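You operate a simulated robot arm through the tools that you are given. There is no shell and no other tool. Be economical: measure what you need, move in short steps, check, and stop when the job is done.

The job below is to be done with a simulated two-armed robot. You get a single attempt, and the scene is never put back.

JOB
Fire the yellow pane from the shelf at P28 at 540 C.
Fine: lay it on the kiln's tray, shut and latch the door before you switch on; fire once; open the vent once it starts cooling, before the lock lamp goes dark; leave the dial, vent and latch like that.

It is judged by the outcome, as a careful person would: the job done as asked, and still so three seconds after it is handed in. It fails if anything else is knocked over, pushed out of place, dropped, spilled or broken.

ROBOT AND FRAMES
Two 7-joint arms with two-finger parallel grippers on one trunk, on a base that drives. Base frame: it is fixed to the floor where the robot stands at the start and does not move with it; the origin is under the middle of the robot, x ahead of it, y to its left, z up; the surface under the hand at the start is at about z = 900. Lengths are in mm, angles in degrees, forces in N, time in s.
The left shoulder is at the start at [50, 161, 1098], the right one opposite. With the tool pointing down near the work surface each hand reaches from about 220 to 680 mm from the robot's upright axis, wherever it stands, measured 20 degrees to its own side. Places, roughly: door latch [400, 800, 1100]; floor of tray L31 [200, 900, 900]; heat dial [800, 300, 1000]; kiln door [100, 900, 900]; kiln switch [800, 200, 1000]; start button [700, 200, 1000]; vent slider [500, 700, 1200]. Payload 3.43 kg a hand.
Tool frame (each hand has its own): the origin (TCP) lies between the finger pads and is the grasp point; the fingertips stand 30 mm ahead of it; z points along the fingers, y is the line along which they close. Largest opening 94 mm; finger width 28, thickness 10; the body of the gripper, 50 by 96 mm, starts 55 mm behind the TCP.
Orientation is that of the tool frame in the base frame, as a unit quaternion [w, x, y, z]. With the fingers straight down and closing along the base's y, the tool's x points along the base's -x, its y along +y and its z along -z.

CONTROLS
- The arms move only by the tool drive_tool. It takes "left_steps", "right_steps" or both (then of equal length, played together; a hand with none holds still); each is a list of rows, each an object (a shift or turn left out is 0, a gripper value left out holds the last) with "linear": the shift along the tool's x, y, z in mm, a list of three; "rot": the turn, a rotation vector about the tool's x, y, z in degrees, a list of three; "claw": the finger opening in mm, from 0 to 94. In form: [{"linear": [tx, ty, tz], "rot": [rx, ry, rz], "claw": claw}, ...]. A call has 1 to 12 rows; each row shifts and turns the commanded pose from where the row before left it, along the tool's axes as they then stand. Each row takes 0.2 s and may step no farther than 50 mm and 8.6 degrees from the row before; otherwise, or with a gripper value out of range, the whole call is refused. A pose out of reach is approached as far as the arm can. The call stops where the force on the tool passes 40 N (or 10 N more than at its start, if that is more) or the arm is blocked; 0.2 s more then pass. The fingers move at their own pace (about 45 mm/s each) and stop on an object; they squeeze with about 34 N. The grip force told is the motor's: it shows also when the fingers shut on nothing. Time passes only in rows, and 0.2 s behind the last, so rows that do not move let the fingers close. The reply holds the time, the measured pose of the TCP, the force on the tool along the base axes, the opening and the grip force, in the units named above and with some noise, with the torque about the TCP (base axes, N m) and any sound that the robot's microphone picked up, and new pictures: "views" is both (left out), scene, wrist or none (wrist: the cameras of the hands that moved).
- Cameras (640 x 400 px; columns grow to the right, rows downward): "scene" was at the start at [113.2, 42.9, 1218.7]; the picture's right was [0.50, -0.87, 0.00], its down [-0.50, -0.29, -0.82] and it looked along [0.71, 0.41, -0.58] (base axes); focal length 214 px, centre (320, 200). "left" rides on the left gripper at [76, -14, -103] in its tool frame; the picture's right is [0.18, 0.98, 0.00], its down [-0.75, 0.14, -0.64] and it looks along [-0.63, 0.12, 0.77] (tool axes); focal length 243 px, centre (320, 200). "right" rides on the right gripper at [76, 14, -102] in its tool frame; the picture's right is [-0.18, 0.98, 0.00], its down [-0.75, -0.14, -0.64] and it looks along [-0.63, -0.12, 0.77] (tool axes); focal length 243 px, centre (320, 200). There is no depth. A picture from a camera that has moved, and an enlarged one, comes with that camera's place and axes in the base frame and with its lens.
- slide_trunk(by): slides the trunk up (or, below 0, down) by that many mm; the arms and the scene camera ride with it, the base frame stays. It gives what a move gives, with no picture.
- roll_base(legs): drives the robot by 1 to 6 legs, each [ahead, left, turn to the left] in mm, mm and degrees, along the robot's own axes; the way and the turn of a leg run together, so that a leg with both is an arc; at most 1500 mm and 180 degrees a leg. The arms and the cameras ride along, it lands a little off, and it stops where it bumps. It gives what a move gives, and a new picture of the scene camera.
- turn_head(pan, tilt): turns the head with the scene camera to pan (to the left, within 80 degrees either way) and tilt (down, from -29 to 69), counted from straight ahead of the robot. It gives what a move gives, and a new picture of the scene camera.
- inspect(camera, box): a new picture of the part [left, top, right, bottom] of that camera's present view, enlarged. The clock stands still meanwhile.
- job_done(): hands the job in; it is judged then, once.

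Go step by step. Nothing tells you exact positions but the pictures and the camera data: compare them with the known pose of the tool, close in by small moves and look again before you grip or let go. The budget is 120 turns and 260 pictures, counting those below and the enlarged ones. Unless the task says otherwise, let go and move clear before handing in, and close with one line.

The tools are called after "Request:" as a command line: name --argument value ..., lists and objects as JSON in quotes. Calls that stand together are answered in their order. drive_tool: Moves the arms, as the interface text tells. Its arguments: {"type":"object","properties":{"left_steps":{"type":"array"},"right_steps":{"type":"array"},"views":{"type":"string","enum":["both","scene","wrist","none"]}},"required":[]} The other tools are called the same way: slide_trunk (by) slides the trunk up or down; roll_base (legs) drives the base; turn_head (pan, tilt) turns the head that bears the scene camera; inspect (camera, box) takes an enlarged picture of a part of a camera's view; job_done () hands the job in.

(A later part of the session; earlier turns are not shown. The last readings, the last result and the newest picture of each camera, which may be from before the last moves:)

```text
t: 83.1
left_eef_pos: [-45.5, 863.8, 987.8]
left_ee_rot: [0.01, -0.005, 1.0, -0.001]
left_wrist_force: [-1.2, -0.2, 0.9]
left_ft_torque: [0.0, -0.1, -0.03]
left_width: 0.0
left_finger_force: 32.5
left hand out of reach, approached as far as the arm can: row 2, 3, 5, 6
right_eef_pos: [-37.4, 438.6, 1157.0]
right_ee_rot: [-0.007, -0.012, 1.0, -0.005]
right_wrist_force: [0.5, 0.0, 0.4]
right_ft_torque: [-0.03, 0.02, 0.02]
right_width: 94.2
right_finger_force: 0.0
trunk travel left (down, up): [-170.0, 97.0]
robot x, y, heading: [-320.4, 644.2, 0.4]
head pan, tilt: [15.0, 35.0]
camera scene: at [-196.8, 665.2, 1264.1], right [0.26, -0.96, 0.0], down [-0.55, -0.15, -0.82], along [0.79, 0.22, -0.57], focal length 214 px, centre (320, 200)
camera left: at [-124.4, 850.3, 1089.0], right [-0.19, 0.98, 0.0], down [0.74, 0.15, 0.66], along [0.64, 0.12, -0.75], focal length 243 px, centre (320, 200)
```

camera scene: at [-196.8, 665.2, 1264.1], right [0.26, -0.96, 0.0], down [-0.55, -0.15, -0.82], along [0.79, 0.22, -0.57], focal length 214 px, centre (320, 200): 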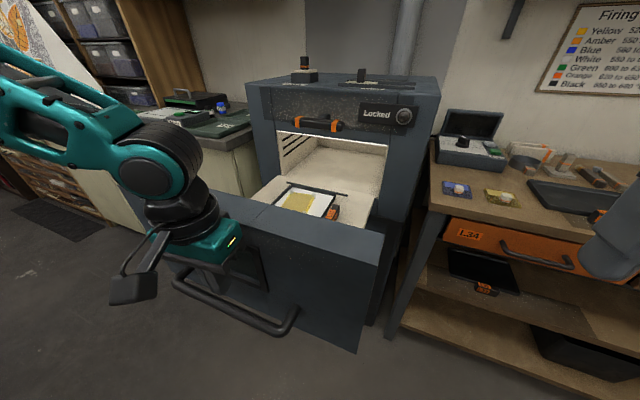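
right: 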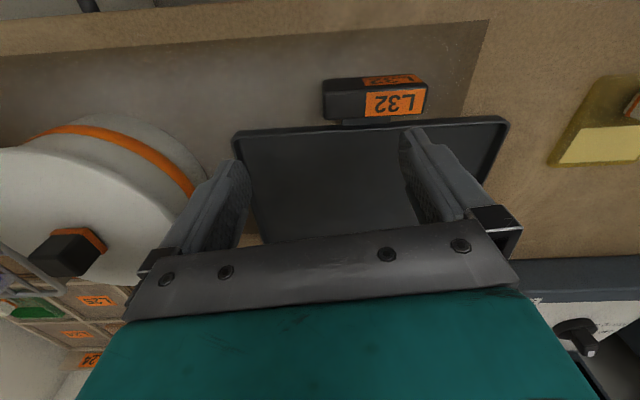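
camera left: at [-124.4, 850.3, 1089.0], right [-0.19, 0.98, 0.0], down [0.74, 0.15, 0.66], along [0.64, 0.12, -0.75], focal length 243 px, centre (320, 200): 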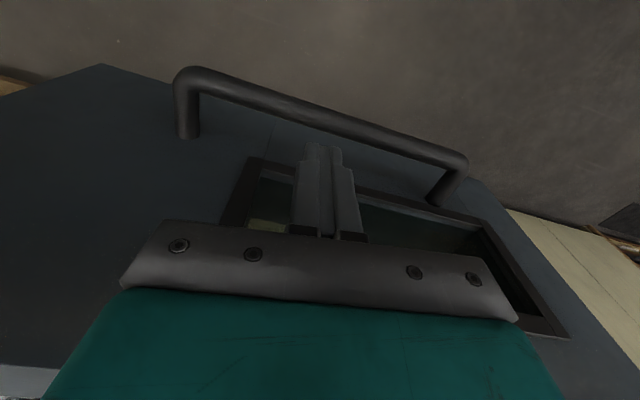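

The hand is now free in front of the door. I push by rolling ahead a little and watch whether the door moves.

Request:
roll_base --legs '[[100, 0, 0]]'

```text
t: 84.2
left_eef_pos: [55.6, 866.4, 987.8]
left_ee_rot: [0.009, -0.005, 1.0, 0.001]
left_wrist_force: [1.0, 0.2, 0.0]
left_ft_torque: [-0.01, -0.01, 0.0]
left_width: 0.0
left_finger_force: 32.7
right_eef_pos: [63.9, 440.1, 1156.7]
right_ee_rot: [-0.007, -0.011, 1.0, -0.006]
right_wrist_force: [1.1, 0.8, -0.1]
right_ft_torque: [-0.01, 0.05, -0.04]
right_width: 93.8
right_finger_force: 0.1
trunk travel left (down, up): [-170.0, 97.0]
robot x, y, heading: [-217.0, 643.0, 0.2]
head pan, tilt: [15.0, 35.0]
camera scene: at [-95.8, 665.8, 1263.9], right [0.26, -0.96, 0.0], down [-0.55, -0.15, -0.82], along [0.79, 0.22, -0.57], focal length 214 px, centre (320, 200)
```

scene: 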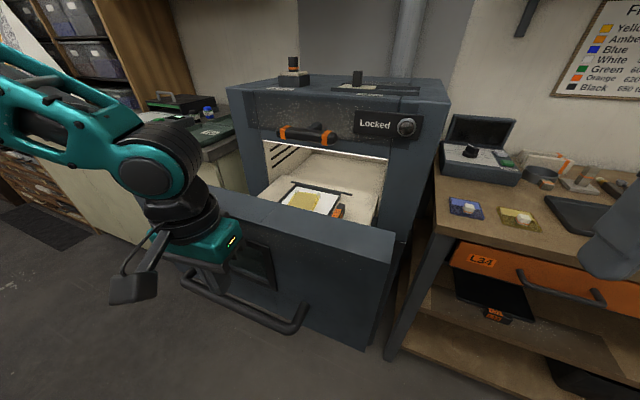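

The door slides. To keep clear of the latch bar I back off slightly and shift the pushing hand 140 mm left before pushing farther.

Request:
roll_base --legs '[[-25, 0, 0]]'

Request:
drive_tool --left_steps '[{"linear": [0, 40, 0]}, {"linear": [0, 40, 0]}, {"linear": [0, 40, 0]}, {"linear": [0, 25, 0]}, {}]' --views "none"

Request:
roll_base --legs '[[130, 0, 0]]'

```text
t: 85.0
left_eef_pos: [30.1, 864.7, 988.5]
left_ee_rot: [0.011, -0.005, 1.0, 0.0]
left_wrist_force: [0.1, 1.0, 0.3]
left_ft_torque: [0.02, -0.03, 0.0]
left_width: 0.0
left_finger_force: 33.1
right_eef_pos: [38.0, 439.9, 1158.2]
right_ee_rot: [-0.007, -0.011, 1.0, -0.005]
right_wrist_force: [-0.8, -0.2, -0.6]
right_ft_torque: [0.02, 0.0, -0.01]
right_width: 94.1
right_finger_force: 0.0
trunk travel left (down, up): [-170.0, 97.0]
robot x, y, heading: [-246.5, 644.6, 0.4]
head pan, tilt: [15.0, 35.0]
camera scene: at [-122.3, 665.7, 1264.2], right [0.26, -0.96, 0.0], down [-0.55, -0.15, -0.82], along [0.79, 0.22, -0.57], focal length 214 px, centre (320, 200)
```

scene: 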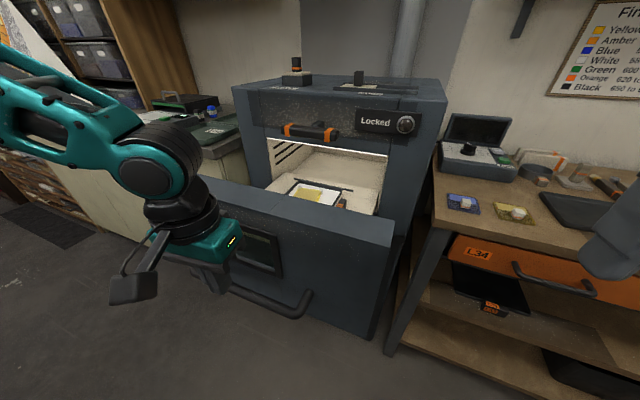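

```text
t: 86.2
left_eef_pos: [28.4, 1010.8, 989.3]
left_ee_rot: [0.01, -0.005, 1.0, 0.001]
left_wrist_force: [-0.6, 1.0, 0.0]
left_ft_torque: [-0.01, 0.01, 0.02]
left_width: 0.0
left_finger_force: 32.4
right_eef_pos: [39.2, 439.8, 1157.6]
right_ee_rot: [-0.007, -0.011, 1.0, -0.005]
right_wrist_force: [0.8, 0.1, 0.3]
right_ft_torque: [-0.01, 0.02, 0.01]
right_width: 93.7
right_finger_force: 0.0
trunk travel left (down, up): [-170.0, 97.0]
robot x, y, heading: [-244.5, 644.5, 0.1]
head pan, tilt: [15.0, 35.0]
```

```text
t: 87.5
left_eef_pos: [159.7, 1011.3, 988.3]
left_ee_rot: [0.01, -0.005, 1.0, 0.0]
left_wrist_force: [0.1, 0.7, -0.7]
left_ft_torque: [-0.02, 0.06, -0.02]
left_width: 0.1
left_finger_force: 32.6
right_eef_pos: [168.4, 438.7, 1155.8]
right_ee_rot: [-0.009, -0.01, 1.0, -0.005]
right_wrist_force: [0.5, 0.5, -0.2]
right_ft_torque: [-0.03, -0.01, -0.01]
right_width: 94.0
right_finger_force: 0.1
trunk travel left (down, up): [-170.0, 97.0]
robot x, y, heading: [-112.9, 645.6, 0.0]
head pan, tilt: [15.0, 35.0]
camera scene: at [8.7, 666.0, 1264.0], right [0.26, -0.97, 0.0], down [-0.55, -0.15, -0.82], along [0.79, 0.21, -0.57], focal length 214 px, centre (320, 200)
```

scene: 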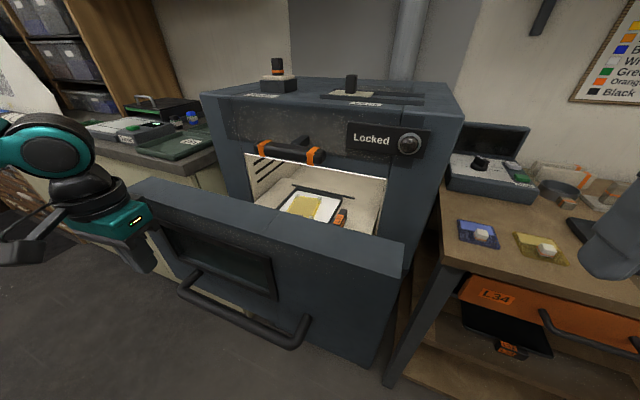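

The door slides steadily. I push on 100 mm more.

Request:
roll_base --legs '[[100, 0, 0]]'

```text
t: 88.7
left_eef_pos: [260.3, 1011.2, 989.1]
left_ee_rot: [0.011, -0.005, 1.0, 0.0]
left_wrist_force: [-0.7, -0.2, 0.2]
left_ft_torque: [0.02, -0.02, -0.01]
left_width: 0.1
left_finger_force: 33.5
right_eef_pos: [266.8, 439.7, 1157.5]
right_ee_rot: [-0.007, -0.011, 1.0, -0.005]
right_wrist_force: [0.0, -0.6, -0.5]
right_ft_torque: [-0.01, 0.02, 0.0]
right_width: 94.2
right_finger_force: 0.1
trunk travel left (down, up): [-170.0, 97.0]
robot x, y, heading: [-16.0, 643.5, -0.0]
head pan, tilt: [15.0, 35.0]
camera scene: at [108.4, 666.2, 1263.9], right [0.26, -0.97, 0.0], down [-0.55, -0.15, -0.82], along [0.79, 0.21, -0.57], focal length 214 px, centre (320, 200)
```

scene: 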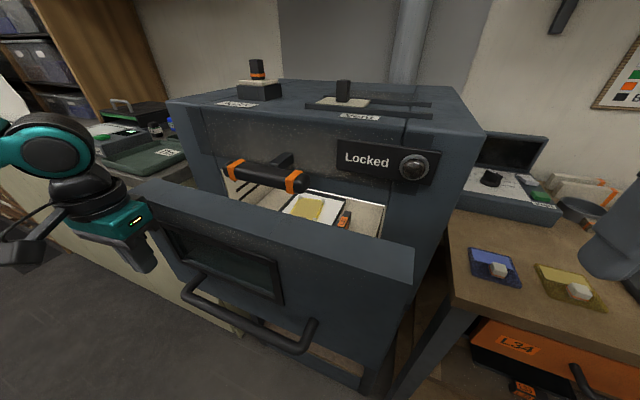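

Continue another 60 mm, gently.

Request:
roll_base --legs '[[50, 0, 0]]'

Request:
inspect --camera "scene" --box '[120, 100, 460, 310]'

```text
t: 89.6
left_eef_pos: [309.1, 1012.0, 988.1]
left_ee_rot: [0.011, -0.004, 1.0, 0.0]
left_wrist_force: [1.1, 0.4, 0.1]
left_ft_torque: [0.0, 0.01, -0.01]
left_width: 0.0
left_finger_force: 32.9
right_eef_pos: [317.8, 439.6, 1157.4]
right_ee_rot: [-0.008, -0.01, 1.0, -0.005]
right_wrist_force: [-0.1, -0.6, 0.1]
right_ft_torque: [-0.01, -0.01, -0.01]
right_width: 93.9
right_finger_force: 0.0
trunk travel left (down, up): [-170.0, 97.0]
robot x, y, heading: [32.6, 645.9, 0.1]
head pan, tilt: [15.0, 35.0]
camera scene: at [158.6, 666.4, 1263.9], right [0.26, -0.97, 0.0], down [-0.55, -0.15, -0.82], along [0.79, 0.21, -0.57], focal length 214 px, centre (320, 200)
```

scene: 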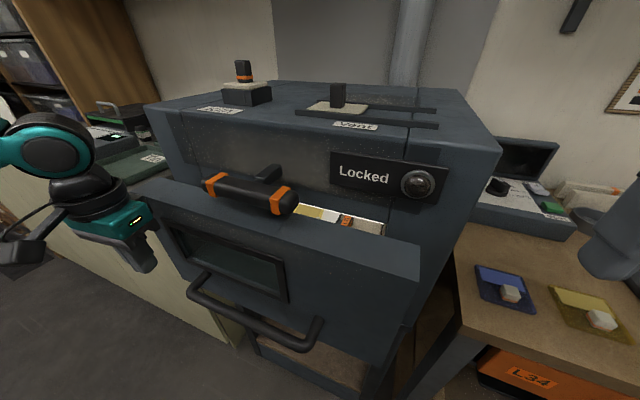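

```text
1.88 times, centred on (290, 205) of scene
camera zoom: at [158.6, 666.4, 1263.9], right [0.26, -0.97, 0.0], down [-0.55, -0.15, -0.82], along [0.79, 0.21, -0.57], focal length 404 px, centre (376, 191)
```

zoom: 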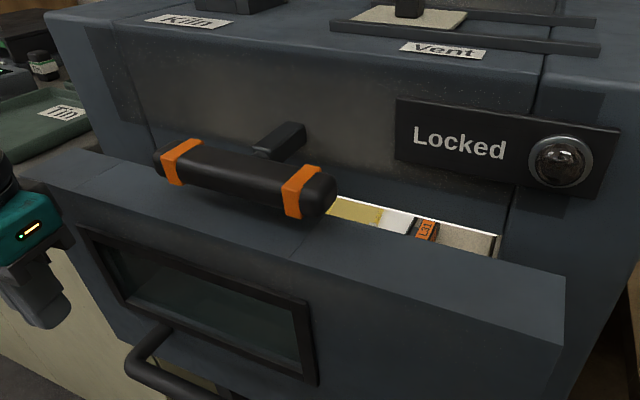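

The gap is still some centimetres. Continue pushing in small legs.

Request:
roll_base --legs '[[40, 0, 0]]'

Request:
inspect --camera "scene" --box '[120, 100, 460, 310]'

```text
t: 90.5
left_eef_pos: [349.1, 1011.9, 988.7]
left_ee_rot: [0.01, -0.004, 1.0, 0.0]
left_wrist_force: [-0.1, -0.5, -0.5]
left_ft_torque: [0.01, 0.0, -0.02]
left_width: 0.0
left_finger_force: 32.7
right_eef_pos: [358.1, 440.8, 1157.8]
right_ee_rot: [-0.008, -0.009, 1.0, -0.006]
right_wrist_force: [0.1, -0.4, -0.8]
right_ft_torque: [-0.02, 0.06, -0.01]
right_width: 93.9
right_finger_force: 0.1
trunk travel left (down, up): [-170.0, 97.0]
robot x, y, heading: [76.4, 646.3, 0.1]
head pan, tilt: [15.0, 35.0]
camera scene: at [198.5, 666.4, 1263.9], right [0.26, -0.97, 0.0], down [-0.55, -0.15, -0.82], along [0.79, 0.21, -0.57], focal length 214 px, centre (320, 200)
```

scene: 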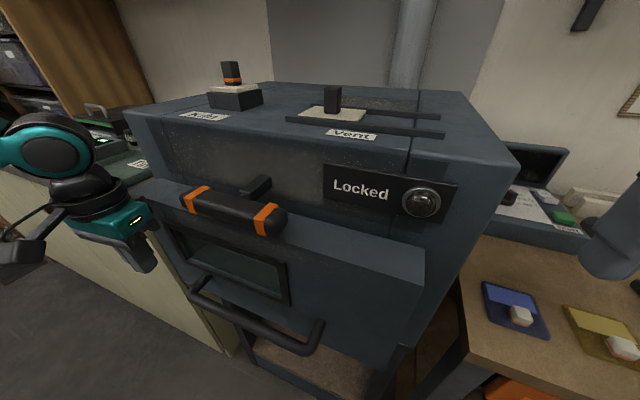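

```text
1.88 times, centred on (290, 205) of scene
camera zoom: at [198.5, 666.4, 1263.9], right [0.26, -0.97, 0.0], down [-0.55, -0.15, -0.82], along [0.79, 0.21, -0.57], focal length 404 px, centre (376, 191)
```

zoom: 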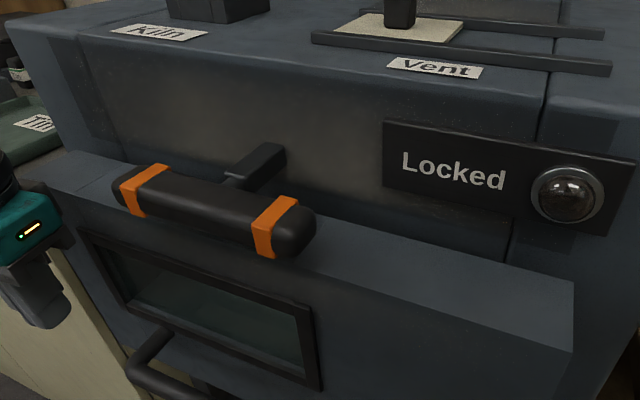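

Nearly shut. I push on until it meets its stop.

Request:
roll_base --legs '[[30, 0, 0]]'

Request:
inspect --camera "scene" --box '[120, 100, 460, 310]'

```text
t: 91.4
left_eef_pos: [374.1, 1011.9, 989.1]
left_ee_rot: [0.004, -0.003, 1.0, 0.003]
left_wrist_force: [-1.0, 0.6, 1.2]
left_ft_torque: [-0.04, -0.12, -0.05]
left_width: 0.0
left_finger_force: 33.1
right_eef_pos: [386.0, 440.1, 1155.5]
right_ee_rot: [-0.007, -0.01, 1.0, -0.006]
right_wrist_force: [-1.1, 0.1, -0.5]
right_ft_torque: [-0.02, -0.04, 0.01]
right_width: 93.8
right_finger_force: 0.1
trunk travel left (down, up): [-170.0, 97.0]
robot x, y, heading: [103.1, 645.6, 0.2]
head pan, tilt: [15.0, 35.0]
stopped in leg 1: the force on the tool passed its limit at 66 N (the readings are from after the stop); the commanded pose is now the measured one
camera scene: at [226.8, 666.6, 1264.0], right [0.26, -0.97, 0.0], down [-0.55, -0.15, -0.82], along [0.79, 0.21, -0.57], focal length 214 px, centre (320, 200)
```

scene: 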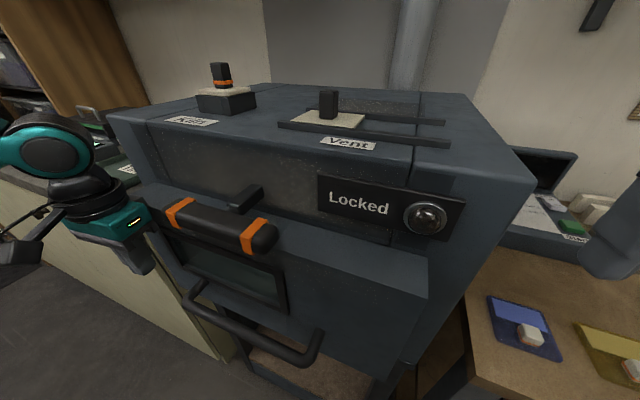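

```text
1.88 times, centred on (290, 205) of scene
camera zoom: at [226.8, 666.6, 1264.0], right [0.26, -0.97, 0.0], down [-0.55, -0.15, -0.82], along [0.79, 0.21, -0.57], focal length 404 px, centre (376, 191)
```

zoom: 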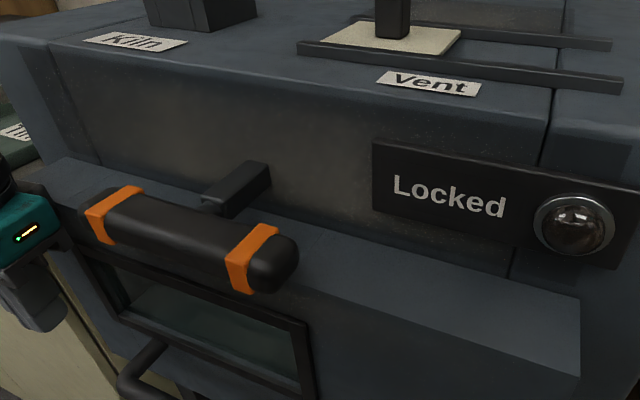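

The door is shut. Now the latch: I zoom in on it to see how it moves.

Request:
inspect --camera "scene" --box '[150, 170, 290, 260]'

Request:
inspect --camera "scene" --box '[170, 50, 450, 160]'

```text
4.44 times, centred on (220, 215) of scene
camera zoom: at [226.8, 666.6, 1264.0], right [0.26, -0.97, 0.0], down [-0.55, -0.15, -0.82], along [0.79, 0.21, -0.57], focal length 953 px, centre (764, 133)
```

zoom: 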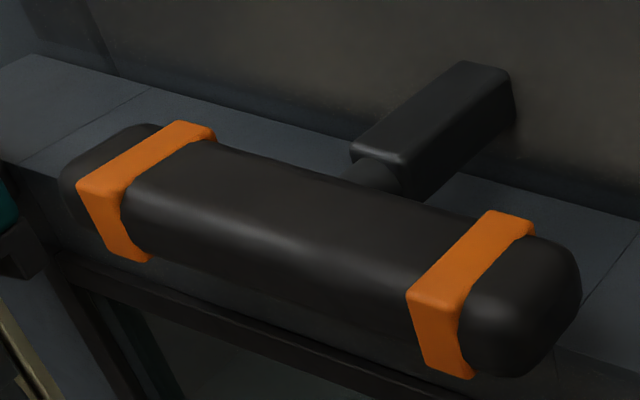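

```text
2.29 times, centred on (310, 105) of scene
camera zoom: at [226.8, 666.6, 1264.0], right [0.26, -0.97, 0.0], down [-0.55, -0.15, -0.82], along [0.79, 0.21, -0.57], focal length 490 px, centre (343, 417)
```

zoom: 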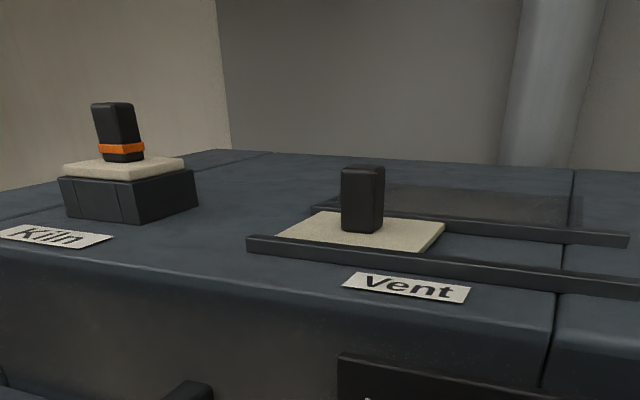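

The bar sits on a round axle pointing out of the kiln, so it's a turn-latch: bar horizontal = open, vertical = blocks the door. I back up 200 mm, then raise and tilt the left hand for pushing the bar's left end down.

Request:
roll_base --legs '[[-200, 0, 0]]'

Request:
drive_tool --left_steps '[{"linear": [0, 0, -48]}, {"linear": [0, 0, -48]}, {"linear": [0, 0, -48]}, {"linear": [0, 0, -48]}, {"linear": [0, -45, 0]}, {"linear": [0, -45, 0]}, {"linear": [0, -25, 0]}, {"rot": [0, -8.5, 0]}, {"rot": [0, -8.5, 0]}, {}]' --views "scene"

```text
t: 93.0
left_eef_pos: [176.0, 1012.1, 989.5]
left_ee_rot: [0.004, -0.003, 1.0, 0.003]
left_wrist_force: [0.2, 0.4, -0.3]
left_ft_torque: [-0.02, -0.04, 0.04]
left_width: 0.0
left_finger_force: 33.4
right_eef_pos: [187.7, 439.5, 1157.7]
right_ee_rot: [-0.006, -0.01, 1.0, -0.005]
right_wrist_force: [0.0, -0.4, -0.4]
right_ft_torque: [-0.02, 0.01, 0.0]
right_width: 94.0
right_finger_force: 0.2
trunk travel left (down, up): [-170.0, 97.0]
robot x, y, heading: [-87.9, 642.3, 0.2]
head pan, tilt: [15.0, 35.0]
camera scene: at [28.1, 666.0, 1264.2], right [0.26, -0.97, 0.0], down [-0.55, -0.15, -0.82], along [0.79, 0.21, -0.57], focal length 214 px, centre (320, 200)
```

scene: 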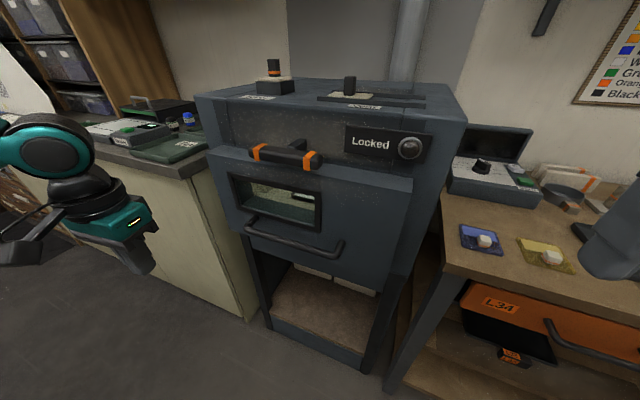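

```text
t: 95.2
left_eef_pos: [175.1, 895.1, 1180.3]
left_ee_rot: [0.153, -0.004, 0.988, 0.003]
left_wrist_force: [0.6, 0.6, -0.6]
left_ft_torque: [-0.02, 0.02, 0.01]
left_width: 0.4
left_finger_force: 33.0
right_eef_pos: [187.7, 439.2, 1157.1]
right_ee_rot: [-0.008, -0.009, 1.0, -0.005]
right_wrist_force: [-0.7, -0.1, -0.3]
right_ft_torque: [0.01, -0.01, 0.01]
right_width: 94.0
right_finger_force: 0.1
trunk travel left (down, up): [-170.0, 97.0]
robot x, y, heading: [-93.6, 645.4, 0.1]
head pan, tilt: [15.0, 35.0]
camera scene: at [28.9, 665.9, 1264.1], right [0.26, -0.97, 0.0], down [-0.55, -0.15, -0.82], along [0.79, 0.21, -0.57], focal length 214 px, centre (320, 200)
```

scene: 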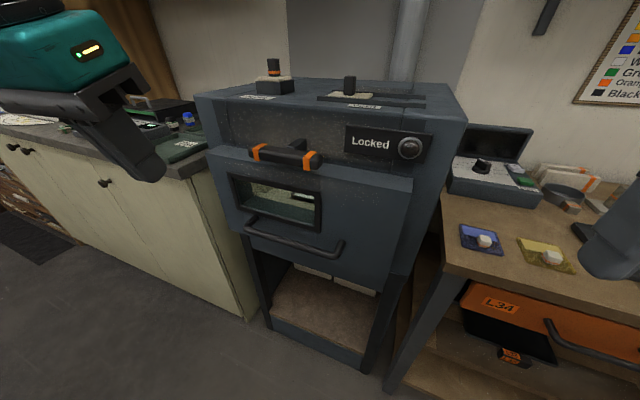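

The hand is tilted. I measure the latch again from here.

Request:
inspect --camera "scene" --box '[220, 120, 360, 200]'

```text
4.57 times, centred on (290, 160) of scene
camera zoom: at [28.9, 665.9, 1264.1], right [0.26, -0.97, 0.0], down [-0.55, -0.15, -0.82], along [0.79, 0.21, -0.57], focal length 980 px, centre (457, 383)
```

zoom: 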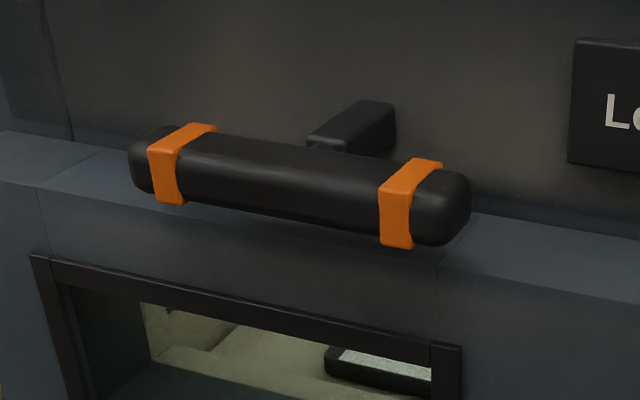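

Latch bar: center ≈ [375, 828, 1098], ends at y 754 and 903. I bring the closed fingertips above its left end.

Request:
drive_tool --left_steps '[{"linear": [-36, -2, 13.6]}, {"linear": [-36, -2, 13.6]}, {"linear": [-36, -2, 13.6]}, {"linear": [-36, -2, 13.6]}, {"linear": [-35, -2, 13.6]}, {}]' --views "both"

Request:
inspect --camera "scene" --box '[200, 60, 360, 200]'

```text
t: 96.6
left_eef_pos: [366.7, 887.0, 1169.7]
left_ee_rot: [0.153, -0.003, 0.988, 0.003]
left_wrist_force: [0.3, -0.1, -1.1]
left_ft_torque: [-0.01, 0.04, -0.01]
left_width: 0.0
left_finger_force: 32.7
right_eef_pos: [189.4, 439.6, 1158.0]
right_ee_rot: [-0.007, -0.01, 1.0, -0.006]
right_wrist_force: [-0.2, 0.6, -0.4]
right_ft_torque: [-0.01, -0.03, 0.03]
right_width: 93.9
right_finger_force: 0.1
trunk travel left (down, up): [-170.0, 97.0]
robot x, y, heading: [-92.4, 647.8, -0.0]
head pan, tilt: [15.0, 35.0]
camera scene: at [28.5, 666.1, 1264.1], right [0.26, -0.97, 0.0], down [-0.55, -0.15, -0.82], along [0.79, 0.21, -0.57], focal length 214 px, centre (320, 200)
camera left: at [262.4, 872.3, 1244.4], right [-0.18, 0.98, -0.05], down [0.52, 0.14, 0.84], along [0.83, 0.13, -0.54], focal length 243 px, centre (320, 200)
```

scene: 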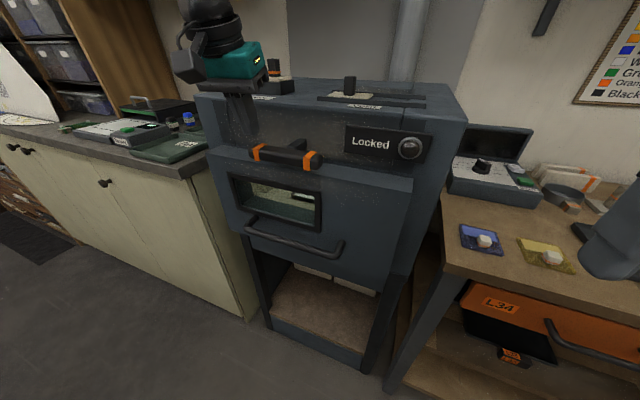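
left: 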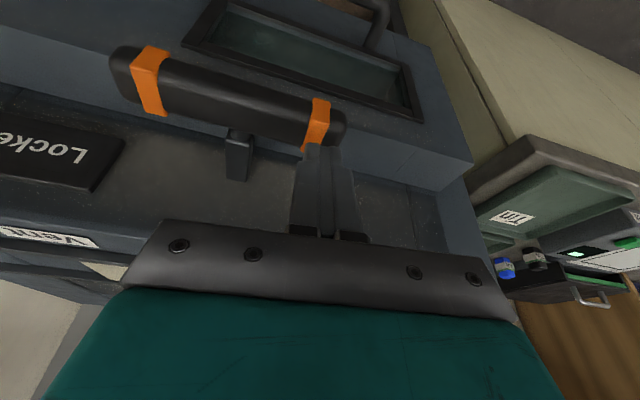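

```text
2.86 times, centred on (280, 130) of scene
camera zoom: at [28.5, 666.1, 1264.1], right [0.26, -0.97, 0.0], down [-0.55, -0.15, -0.82], along [0.79, 0.21, -0.57], focal length 613 px, centre (434, 400)
```

zoom: 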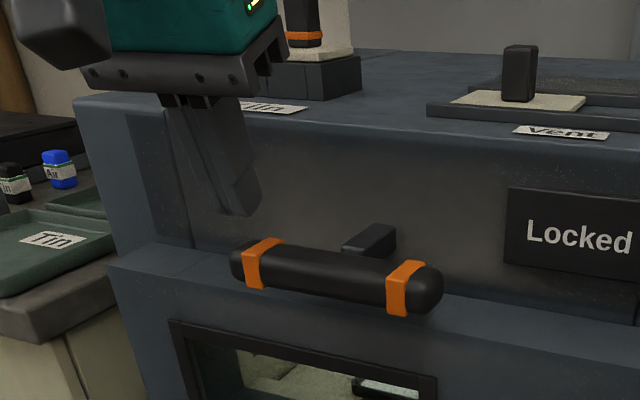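

The fingertips are right over the left end. I push down, guarded.

Request:
drive_tool --left_steps '[{"linear": [4.5, 0, 14.3]}, {"linear": [4.5, 0, 14.3]}, {"linear": [3, 0, 9.5]}, {"linear": [3, 0, 9.5]}, {}]' --views "wrist"

Request:
inspect --camera "scene" --box '[200, 80, 360, 220]'

```text
t: 97.8
left_eef_pos: [367.1, 888.4, 1118.8]
left_ee_rot: [0.152, -0.002, 0.988, 0.003]
left_wrist_force: [0.1, -0.1, 0.7]
left_ft_torque: [0.03, 0.02, 0.0]
left_width: 0.0
left_finger_force: 32.9
right_eef_pos: [188.7, 439.3, 1156.0]
right_ee_rot: [-0.007, -0.01, 1.0, -0.005]
right_wrist_force: [1.0, 0.2, 0.0]
right_ft_torque: [0.02, 0.01, -0.04]
right_width: 93.9
right_finger_force: 0.1
trunk travel left (down, up): [-170.0, 97.0]
robot x, y, heading: [-91.7, 645.9, 0.4]
head pan, tilt: [15.0, 35.0]
camera left: at [262.1, 872.3, 1194.0], right [-0.18, 0.98, -0.05], down [0.52, 0.14, 0.84], along [0.83, 0.13, -0.54], focal length 243 px, centre (320, 200)
```

left: 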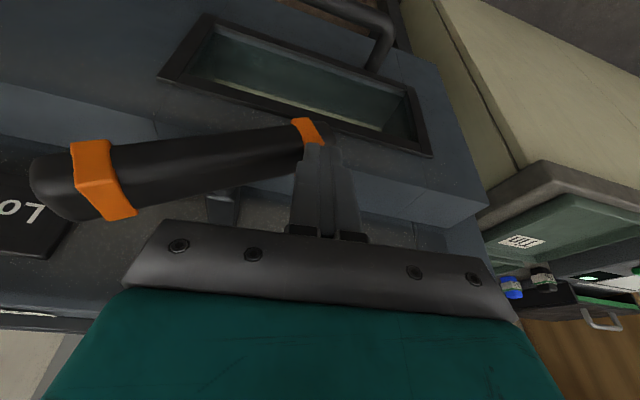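

```text
2.86 times, centred on (280, 150) of scene
camera zoom: at [28.7, 666.0, 1264.1], right [0.26, -0.97, 0.0], down [-0.55, -0.15, -0.82], along [0.79, 0.21, -0.57], focal length 613 px, centre (434, 343)
```

zoom: 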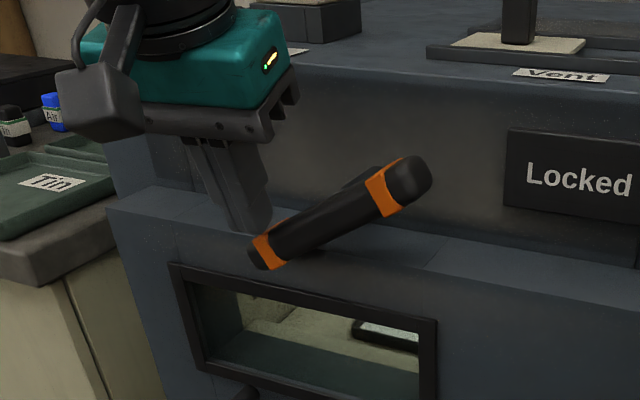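

The bar turns readily, left end down. I follow its arc further round to vertical.

Request:
drive_tool --left_steps '[{"linear": [3.6, -2, 11.4]}, {"linear": [3.6, -4, 11.4]}, {"linear": [3.6, -6, 11.4]}, {"linear": [3.6, -8, 11.4]}, {"linear": [1.8, -8, 5.7]}, {"linear": [0, -7, 0]}, {}]' --views "wrist"

Request:
inspect --camera "scene" --box '[200, 80, 360, 220]'

```text
t: 98.8
left_eef_pos: [367.8, 877.7, 1084.2]
left_ee_rot: [0.159, -0.011, 0.987, 0.005]
left_wrist_force: [-8.1, 12.1, 9.5]
left_ft_torque: [-0.55, 0.31, -0.09]
left_width: 0.0
left_finger_force: 33.0
right_eef_pos: [187.9, 441.1, 1157.7]
right_ee_rot: [-0.007, -0.011, 1.0, -0.006]
right_wrist_force: [-0.8, -0.2, 0.1]
right_ft_torque: [0.01, -0.01, 0.01]
right_width: 94.1
right_finger_force: 0.0
trunk travel left (down, up): [-170.0, 97.0]
robot x, y, heading: [-96.4, 639.5, 0.4]
head pan, tilt: [15.0, 35.0]
stopped in row 4 (left hand): the force on the tool passed its limit at 50 N (the readings are from after the stop); the commanded pose is now the measured one
camera left: at [262.9, 860.3, 1157.3], right [-0.2, 0.98, -0.05], down [0.51, 0.15, 0.85], along [0.84, 0.14, -0.53], focal length 243 px, centre (320, 200)
```

left: 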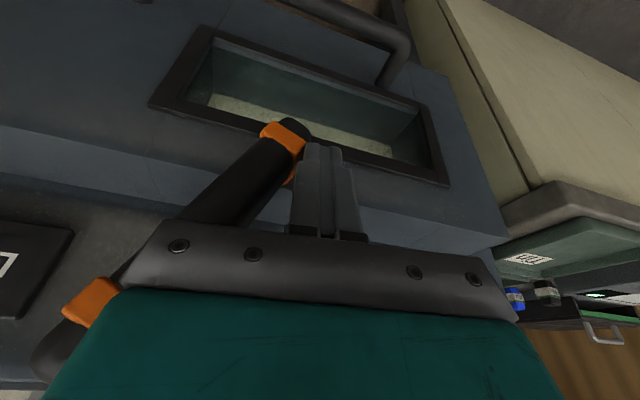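

```text
2.86 times, centred on (280, 150) of scene
camera zoom: at [26.7, 667.4, 1264.3], right [0.26, -0.96, 0.0], down [-0.55, -0.15, -0.82], along [0.79, 0.22, -0.57], focal length 613 px, centre (434, 343)
```

zoom: 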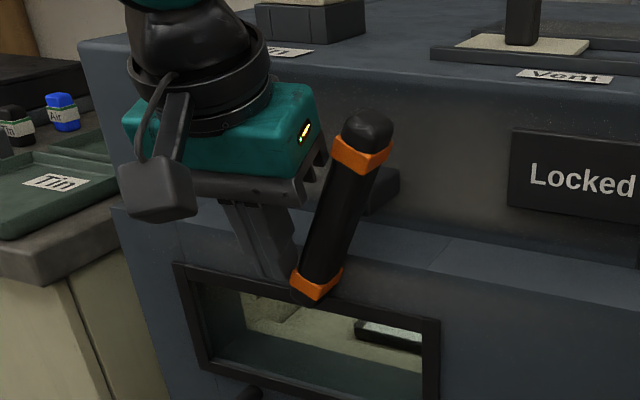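

The bar is about 65° round; now the palm touches it. I'll finish by pushing its upper end to the left from the right side: lift, cross over, lower, push.

Request:
drive_tool --left_steps '[{"linear": [0, 8, 0]}, {"linear": [-14, 0, -44]}, {"linear": [-14, 0, -44]}, {"linear": [-15, 0, -46]}, {"linear": [0, -42, 0]}, {"linear": [0, -42, 0]}, {"linear": [0, -40, 0]}, {}]' --views "wrist"

Request:
inspect --camera "scene" --box '[200, 60, 400, 220]'

```text
t: 100.6
left_eef_pos: [363.0, 782.7, 1210.6]
left_ee_rot: [0.158, -0.009, 0.987, 0.004]
left_wrist_force: [0.6, 0.6, -0.2]
left_ft_torque: [0.0, 0.01, -0.01]
left_width: 0.0
left_finger_force: 32.7
left hand out of reach, approached as far as the arm can: row 7
right_eef_pos: [189.4, 439.6, 1155.7]
right_ee_rot: [-0.008, -0.01, 1.0, -0.006]
right_wrist_force: [0.3, 0.3, 0.4]
right_ft_torque: [-0.01, 0.0, -0.05]
right_width: 94.0
right_finger_force: 0.1
trunk travel left (down, up): [-170.0, 97.0]
robot x, y, heading: [-93.9, 644.2, 0.6]
head pan, tilt: [15.0, 35.0]
camera left: at [257.9, 765.6, 1284.2], right [-0.2, 0.98, -0.05], down [0.51, 0.15, 0.85], along [0.84, 0.14, -0.53], focal length 243 px, centre (320, 200)
```

left: 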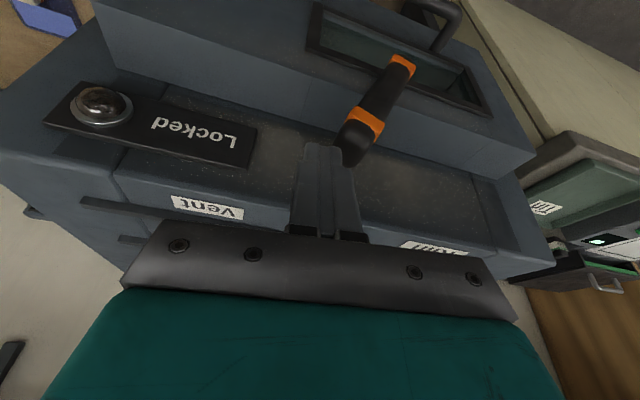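

```text
2.50 times, centred on (300, 140) of scene
camera zoom: at [29.3, 666.5, 1264.0], right [0.26, -0.96, 0.0], down [-0.55, -0.15, -0.82], along [0.79, 0.22, -0.57], focal length 536 px, centre (370, 350)
```

zoom: 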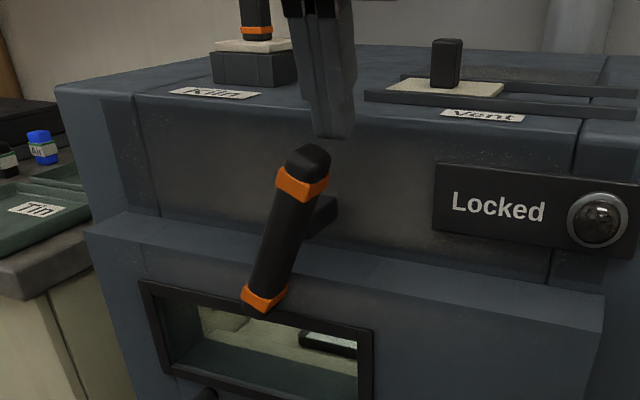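

The inward reach limit again; I roll the base 55 mm right, then lower beside the bar's upper end.

Request:
roll_base --legs '[[0, -55, 0]]'

Request:
drive_tool --left_steps '[{"linear": [0, 20, 0]}, {"linear": [7, 0, 22]}, {"linear": [7, 0, 22]}, {}]' --views "wrist"

Request:
inspect --camera "scene" --box '[180, 60, 380, 220]'

```text
t: 101.7
left_eef_pos: [362.4, 726.9, 1211.0]
left_ee_rot: [0.16, -0.008, 0.987, 0.004]
left_wrist_force: [0.0, 0.5, 0.3]
left_ft_torque: [0.02, 0.01, 0.0]
left_width: 0.0
left_finger_force: 32.9
right_eef_pos: [188.6, 385.1, 1156.4]
right_ee_rot: [-0.006, -0.011, 1.0, -0.005]
right_wrist_force: [-0.3, -0.5, -0.1]
right_ft_torque: [0.0, 0.0, 0.01]
right_width: 94.2
right_finger_force: 0.2
trunk travel left (down, up): [-170.0, 97.0]
robot x, y, heading: [-90.6, 586.8, 0.4]
head pan, tilt: [15.0, 35.0]
camera scene: at [28.9, 611.2, 1264.1], right [0.26, -0.96, 0.0], down [-0.55, -0.15, -0.82], along [0.79, 0.22, -0.57], focal length 214 px, centre (320, 200)
```

scene: 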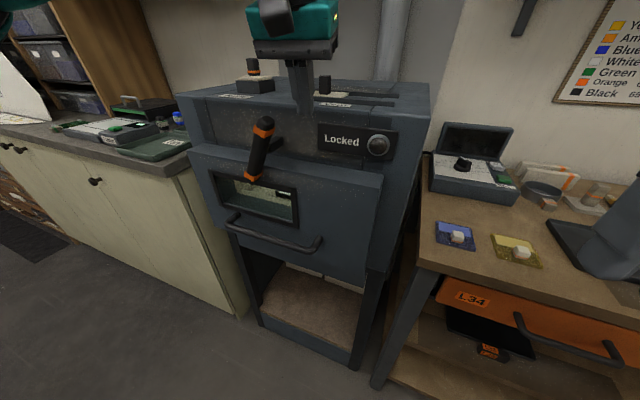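

```text
t: 102.7
left_eef_pos: [362.0, 747.9, 1164.7]
left_ee_rot: [0.159, -0.009, 0.987, 0.005]
left_wrist_force: [0.2, 0.2, 0.3]
left_ft_torque: [0.03, 0.0, -0.01]
left_width: 0.0
left_finger_force: 32.7
right_eef_pos: [187.8, 384.7, 1156.9]
right_ee_rot: [-0.006, -0.01, 1.0, -0.005]
right_wrist_force: [0.0, 1.1, 0.1]
right_ft_torque: [0.01, -0.02, -0.01]
right_width: 94.0
right_finger_force: 0.0
trunk travel left (down, up): [-170.0, 97.0]
robot x, y, heading: [-93.8, 589.7, 0.2]
head pan, tilt: [15.0, 35.0]
camera left: at [257.4, 731.4, 1238.6], right [-0.19, 0.98, -0.05], down [0.51, 0.15, 0.85], along [0.84, 0.14, -0.53], focal length 243 px, centre (320, 200)
```

left: 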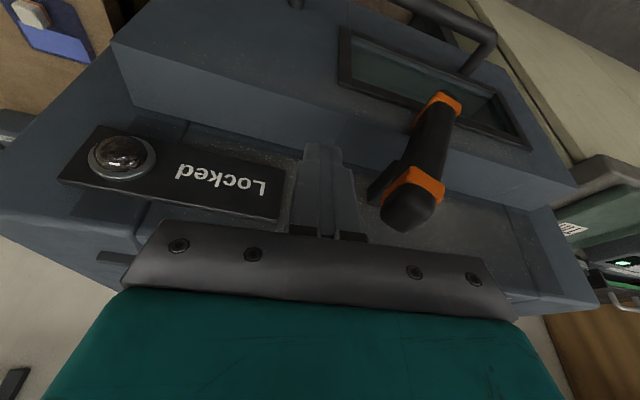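

```text
2.50 times, centred on (280, 140) of scene
camera zoom: at [28.9, 611.6, 1264.1], right [0.26, -0.96, 0.0], down [-0.55, -0.15, -0.82], along [0.79, 0.22, -0.57], focal length 536 px, centre (420, 350)
```

zoom: 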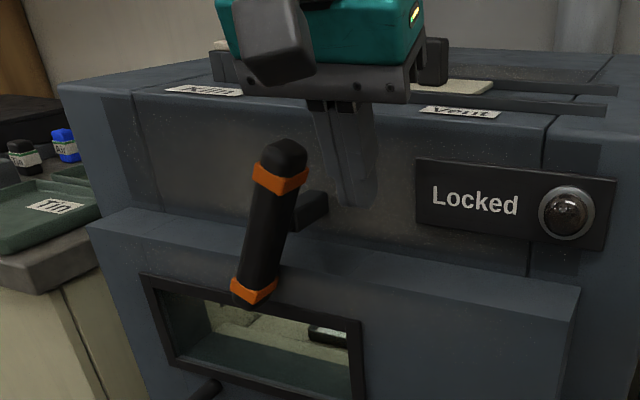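

Now push leftwards, guarded.

Request:
drive_tool --left_steps '[{"linear": [0, 15, 0]}, {"linear": [0, 12, 0]}, {"linear": [0, 8, 0]}, {"linear": [0, 7, 0]}, {"linear": [0, 6, 0]}, {"linear": [0, 5, 0]}, {"linear": [0, 5, 0]}, {}]' --views "wrist"

Request:
inspect --camera "scene" --box '[180, 60, 380, 220]'

```text
t: 104.5
left_eef_pos: [362.6, 805.3, 1165.4]
left_ee_rot: [0.159, -0.009, 0.987, 0.004]
left_wrist_force: [-0.8, -3.0, -0.5]
left_ft_torque: [-0.01, 0.01, -0.01]
left_width: 0.0
left_finger_force: 32.9
right_eef_pos: [188.2, 385.1, 1157.7]
right_ee_rot: [-0.007, -0.011, 1.0, -0.006]
right_wrist_force: [1.0, 0.1, -0.3]
right_ft_torque: [0.0, 0.0, 0.01]
right_width: 94.2
right_finger_force: 0.1
trunk travel left (down, up): [-170.0, 97.0]
robot x, y, heading: [-93.9, 586.2, 0.3]
head pan, tilt: [15.0, 35.0]
camera left: at [256.7, 788.7, 1239.1], right [-0.19, 0.98, -0.05], down [0.51, 0.15, 0.85], along [0.84, 0.14, -0.53], focal length 243 px, centre (320, 200)
```

left: 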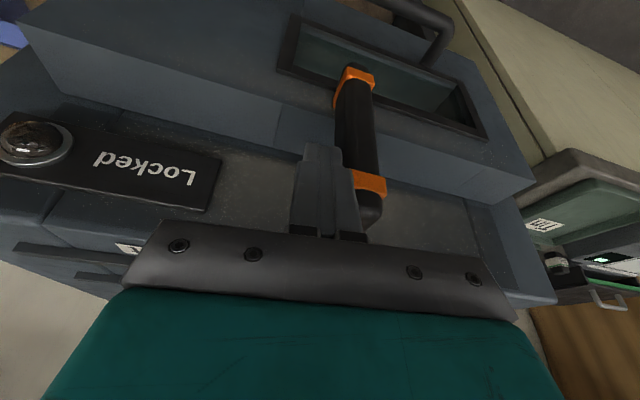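

```text
2.50 times, centred on (280, 140) of scene
camera zoom: at [28.9, 611.4, 1264.1], right [0.26, -0.96, 0.0], down [-0.55, -0.15, -0.82], along [0.79, 0.22, -0.57], focal length 536 px, centre (420, 350)
```

zoom: 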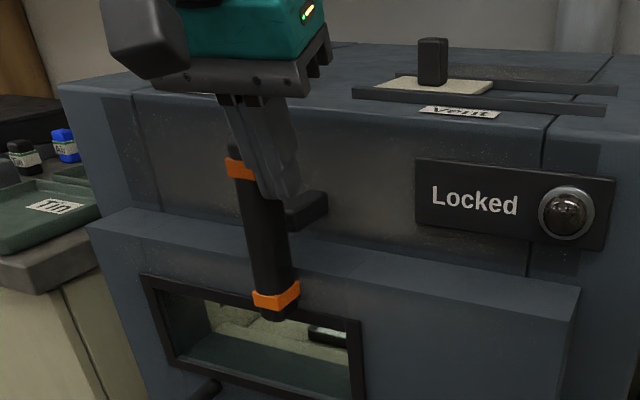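

The bar is about vertical. I press a few millimetres more to find whether it has a stop.

Request:
drive_tool --left_steps '[{"linear": [0, 3, 0]}, {"linear": [0, 3, 0]}, {}]' --views "none"

Request:
inspect --camera "scene" --box '[180, 60, 380, 220]'

```text
t: 105.3
left_eef_pos: [362.8, 805.9, 1167.1]
left_ee_rot: [0.158, -0.007, 0.987, 0.005]
left_wrist_force: [1.4, -27.3, -4.3]
left_ft_torque: [0.02, 0.05, -0.43]
left_width: 0.0
left_finger_force: 32.6
right_eef_pos: [189.3, 381.3, 1156.6]
right_ee_rot: [-0.007, -0.011, 1.0, -0.004]
right_wrist_force: [0.1, 0.9, 0.3]
right_ft_torque: [0.05, 0.0, 0.02]
right_width: 94.0
right_finger_force: 0.2
trunk travel left (down, up): [-170.0, 97.0]
robot x, y, heading: [-91.9, 590.0, 0.0]
head pan, tilt: [15.0, 35.0]
```

```text
2.50 times, centred on (280, 140) of scene
camera zoom: at [29.5, 607.8, 1264.0], right [0.26, -0.96, 0.0], down [-0.55, -0.15, -0.82], along [0.79, 0.22, -0.57], focal length 536 px, centre (420, 350)
```

zoom: 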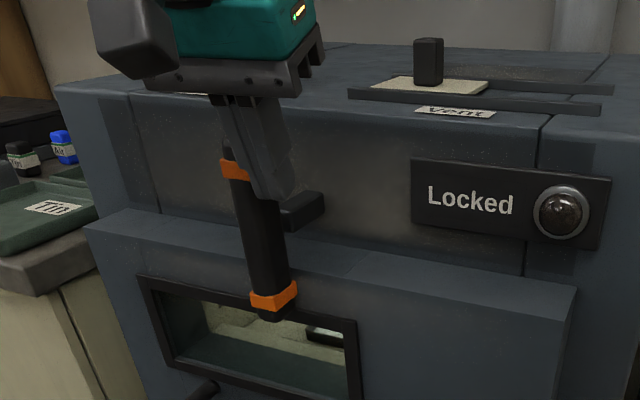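

The bar is against its stop: latched. I withdraw the left hand and look at the control box and the vent.

Request:
drive_tool --left_steps '[{"linear": [0, -15, 0]}, {"linear": [-14, 0, -40]}, {"linear": [-10, 0, -30]}, {"linear": [45, 0, -10]}, {"linear": [45, 0, -10]}, {"linear": [45, 0, -10]}, {"linear": [45, 0, -10]}]' --views "none"

Request:
turn_head --pan -15 --tilt 25

Request:
inspect --camera "scene" --box '[220, 110, 420, 240]'

```text
t: 106.9
left_eef_pos: [177.5, 792.7, 1220.4]
left_ee_rot: [0.159, -0.009, 0.987, 0.005]
left_wrist_force: [0.3, -0.5, 0.0]
left_ft_torque: [-0.01, -0.02, 0.0]
left_width: 0.0
left_finger_force: 33.0
right_eef_pos: [189.6, 385.7, 1157.6]
right_ee_rot: [-0.007, -0.011, 1.0, -0.005]
right_wrist_force: [-0.1, 0.2, -0.2]
right_ft_torque: [0.02, -0.05, 0.02]
right_width: 93.8
right_finger_force: 0.0
trunk travel left (down, up): [-170.0, 97.0]
robot x, y, heading: [-93.0, 589.6, 0.1]
head pan, tilt: [15.0, 35.0]
```

```text
t: 107.9
left_eef_pos: [179.3, 791.9, 1220.6]
left_ee_rot: [0.159, -0.01, 0.987, 0.004]
left_wrist_force: [-0.4, 0.4, 0.4]
left_ft_torque: [0.0, 0.01, 0.0]
left_width: 0.0
left_finger_force: 33.0
right_eef_pos: [189.7, 385.7, 1156.8]
right_ee_rot: [-0.007, -0.01, 1.0, -0.005]
right_wrist_force: [-0.4, -0.2, 0.0]
right_ft_torque: [0.0, -0.01, -0.02]
right_width: 94.2
right_finger_force: 0.0
trunk travel left (down, up): [-170.0, 97.0]
robot x, y, heading: [-90.1, 591.7, 0.2]
head pan, tilt: [-15.0, 25.0]
camera scene: at [33.1, 565.1, 1279.8], right [-0.25, -0.97, 0.0], down [-0.41, 0.11, -0.91], along [0.88, -0.23, -0.42], focal length 214 px, centre (320, 200)
```

scene: 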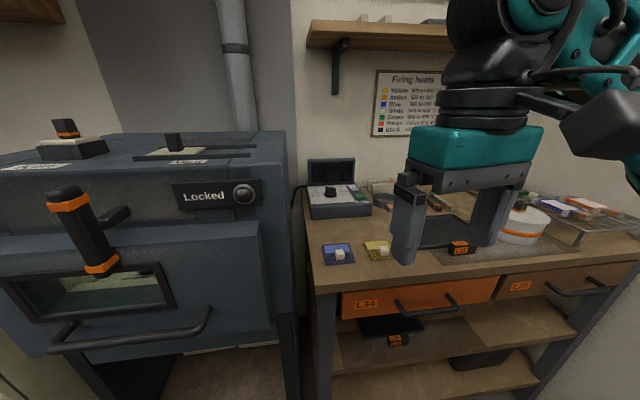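

```text
3.08 times, centred on (320, 175) of scene
camera zoom: at [33.1, 565.1, 1279.8], right [-0.25, -0.97, 0.0], down [-0.41, 0.11, -0.91], along [0.88, -0.23, -0.42], focal length 660 px, centre (320, 277)
```

zoom: 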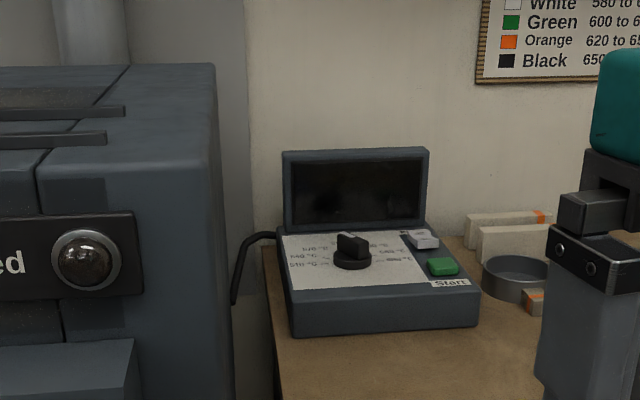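

The box has a dial, a white rocker switch and a green Start button around [690, 330, 990]; vent knob ≈ [507, 731, 1209]. I raise the left hand above the kiln top's height and roll nearer.

Request:
drive_tool --left_steps '[{"linear": [-13, 0, -40]}, {"linear": [-13, 0, -40]}, {"linear": [-10, 0, -30]}, {}]' --views "none"

Request:
roll_base --legs '[[200, -45, 0]]'

Request:
turn_head --pan -18 --tilt 30

Request:
inspect --camera "scene" --box '[260, 110, 400, 220]'

```text
t: 108.9
left_eef_pos: [177.6, 792.9, 1336.3]
left_ee_rot: [0.159, -0.009, 0.987, 0.005]
left_wrist_force: [-0.2, 0.6, -0.1]
left_ft_torque: [0.01, 0.05, 0.02]
left_width: 0.0
left_finger_force: 32.8
right_eef_pos: [189.3, 384.5, 1156.2]
right_ee_rot: [-0.007, -0.011, 1.0, -0.006]
right_wrist_force: [0.1, 0.6, 0.4]
right_ft_torque: [0.03, -0.03, 0.01]
right_width: 93.9
right_finger_force: 0.1
trunk travel left (down, up): [-170.0, 97.0]
robot x, y, heading: [-92.6, 592.2, 0.3]
head pan, tilt: [-15.0, 25.0]
```

```text
t: 110.7
left_eef_pos: [350.7, 758.9, 1337.3]
left_ee_rot: [0.16, -0.014, 0.987, 0.004]
left_wrist_force: [0.8, 0.5, 0.3]
left_ft_torque: [0.02, 0.01, 0.0]
left_width: 0.0
left_finger_force: 33.1
right_eef_pos: [366.8, 352.8, 1157.2]
right_ee_rot: [-0.005, -0.016, 1.0, -0.005]
right_wrist_force: [1.0, 0.4, 0.3]
right_ft_torque: [0.02, -0.02, 0.0]
right_width: 94.0
right_finger_force: 0.1
trunk travel left (down, up): [-170.0, 97.0]
robot x, y, heading: [82.3, 554.0, 0.8]
head pan, tilt: [-15.0, 25.0]
stopped in leg 1: the robot was blocked; the commanded pose is now the measured one
camera scene: at [208.4, 531.1, 1279.7], right [-0.24, -0.97, 0.0], down [-0.41, 0.1, -0.91], along [0.88, -0.22, -0.42], focal length 214 px, centre (320, 200)
```

scene: 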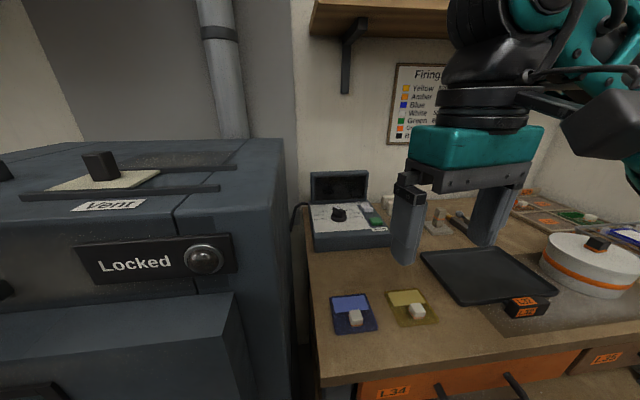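

```text
t: 111.3
left_eef_pos: [349.1, 759.9, 1337.4]
left_ee_rot: [0.161, -0.015, 0.987, 0.005]
left_wrist_force: [0.1, 0.0, 0.7]
left_ft_torque: [-0.03, 0.01, -0.04]
left_width: 0.0
left_finger_force: 33.0
right_eef_pos: [366.0, 352.1, 1156.8]
right_ee_rot: [-0.006, -0.017, 1.0, -0.005]
right_wrist_force: [-0.6, 0.2, 0.5]
right_ft_torque: [0.01, -0.01, -0.01]
right_width: 93.9
right_finger_force: 0.1
trunk travel left (down, up): [-170.0, 97.0]
robot x, y, heading: [78.6, 550.8, 0.8]
head pan, tilt: [-18.0, 30.0]
camera scene: at [205.0, 526.9, 1271.9], right [-0.29, -0.96, 0.0], down [-0.48, 0.15, -0.87], along [0.83, -0.25, -0.5], focal length 214 px, centre (320, 200)
```

scene: 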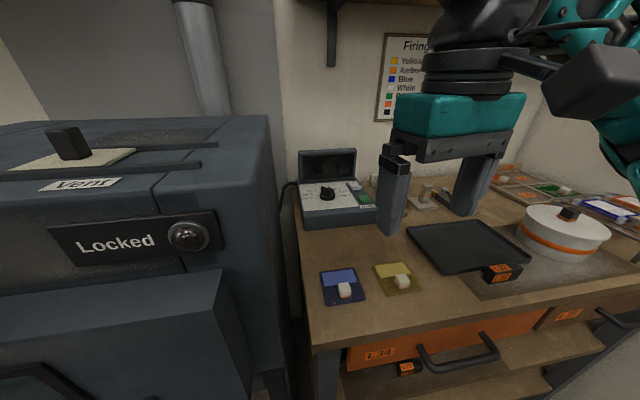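

```text
3.64 times, centred on (330, 165) of scene
camera zoom: at [205.0, 526.9, 1271.9], right [-0.29, -0.96, 0.0], down [-0.48, 0.15, -0.87], along [0.83, -0.25, -0.5], focal length 780 px, centre (284, 327)
```

zoom: 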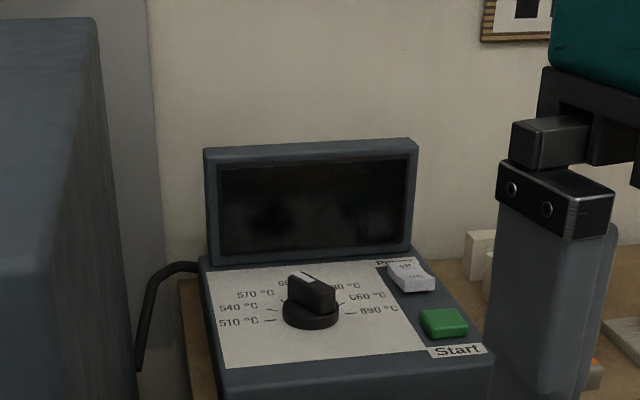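

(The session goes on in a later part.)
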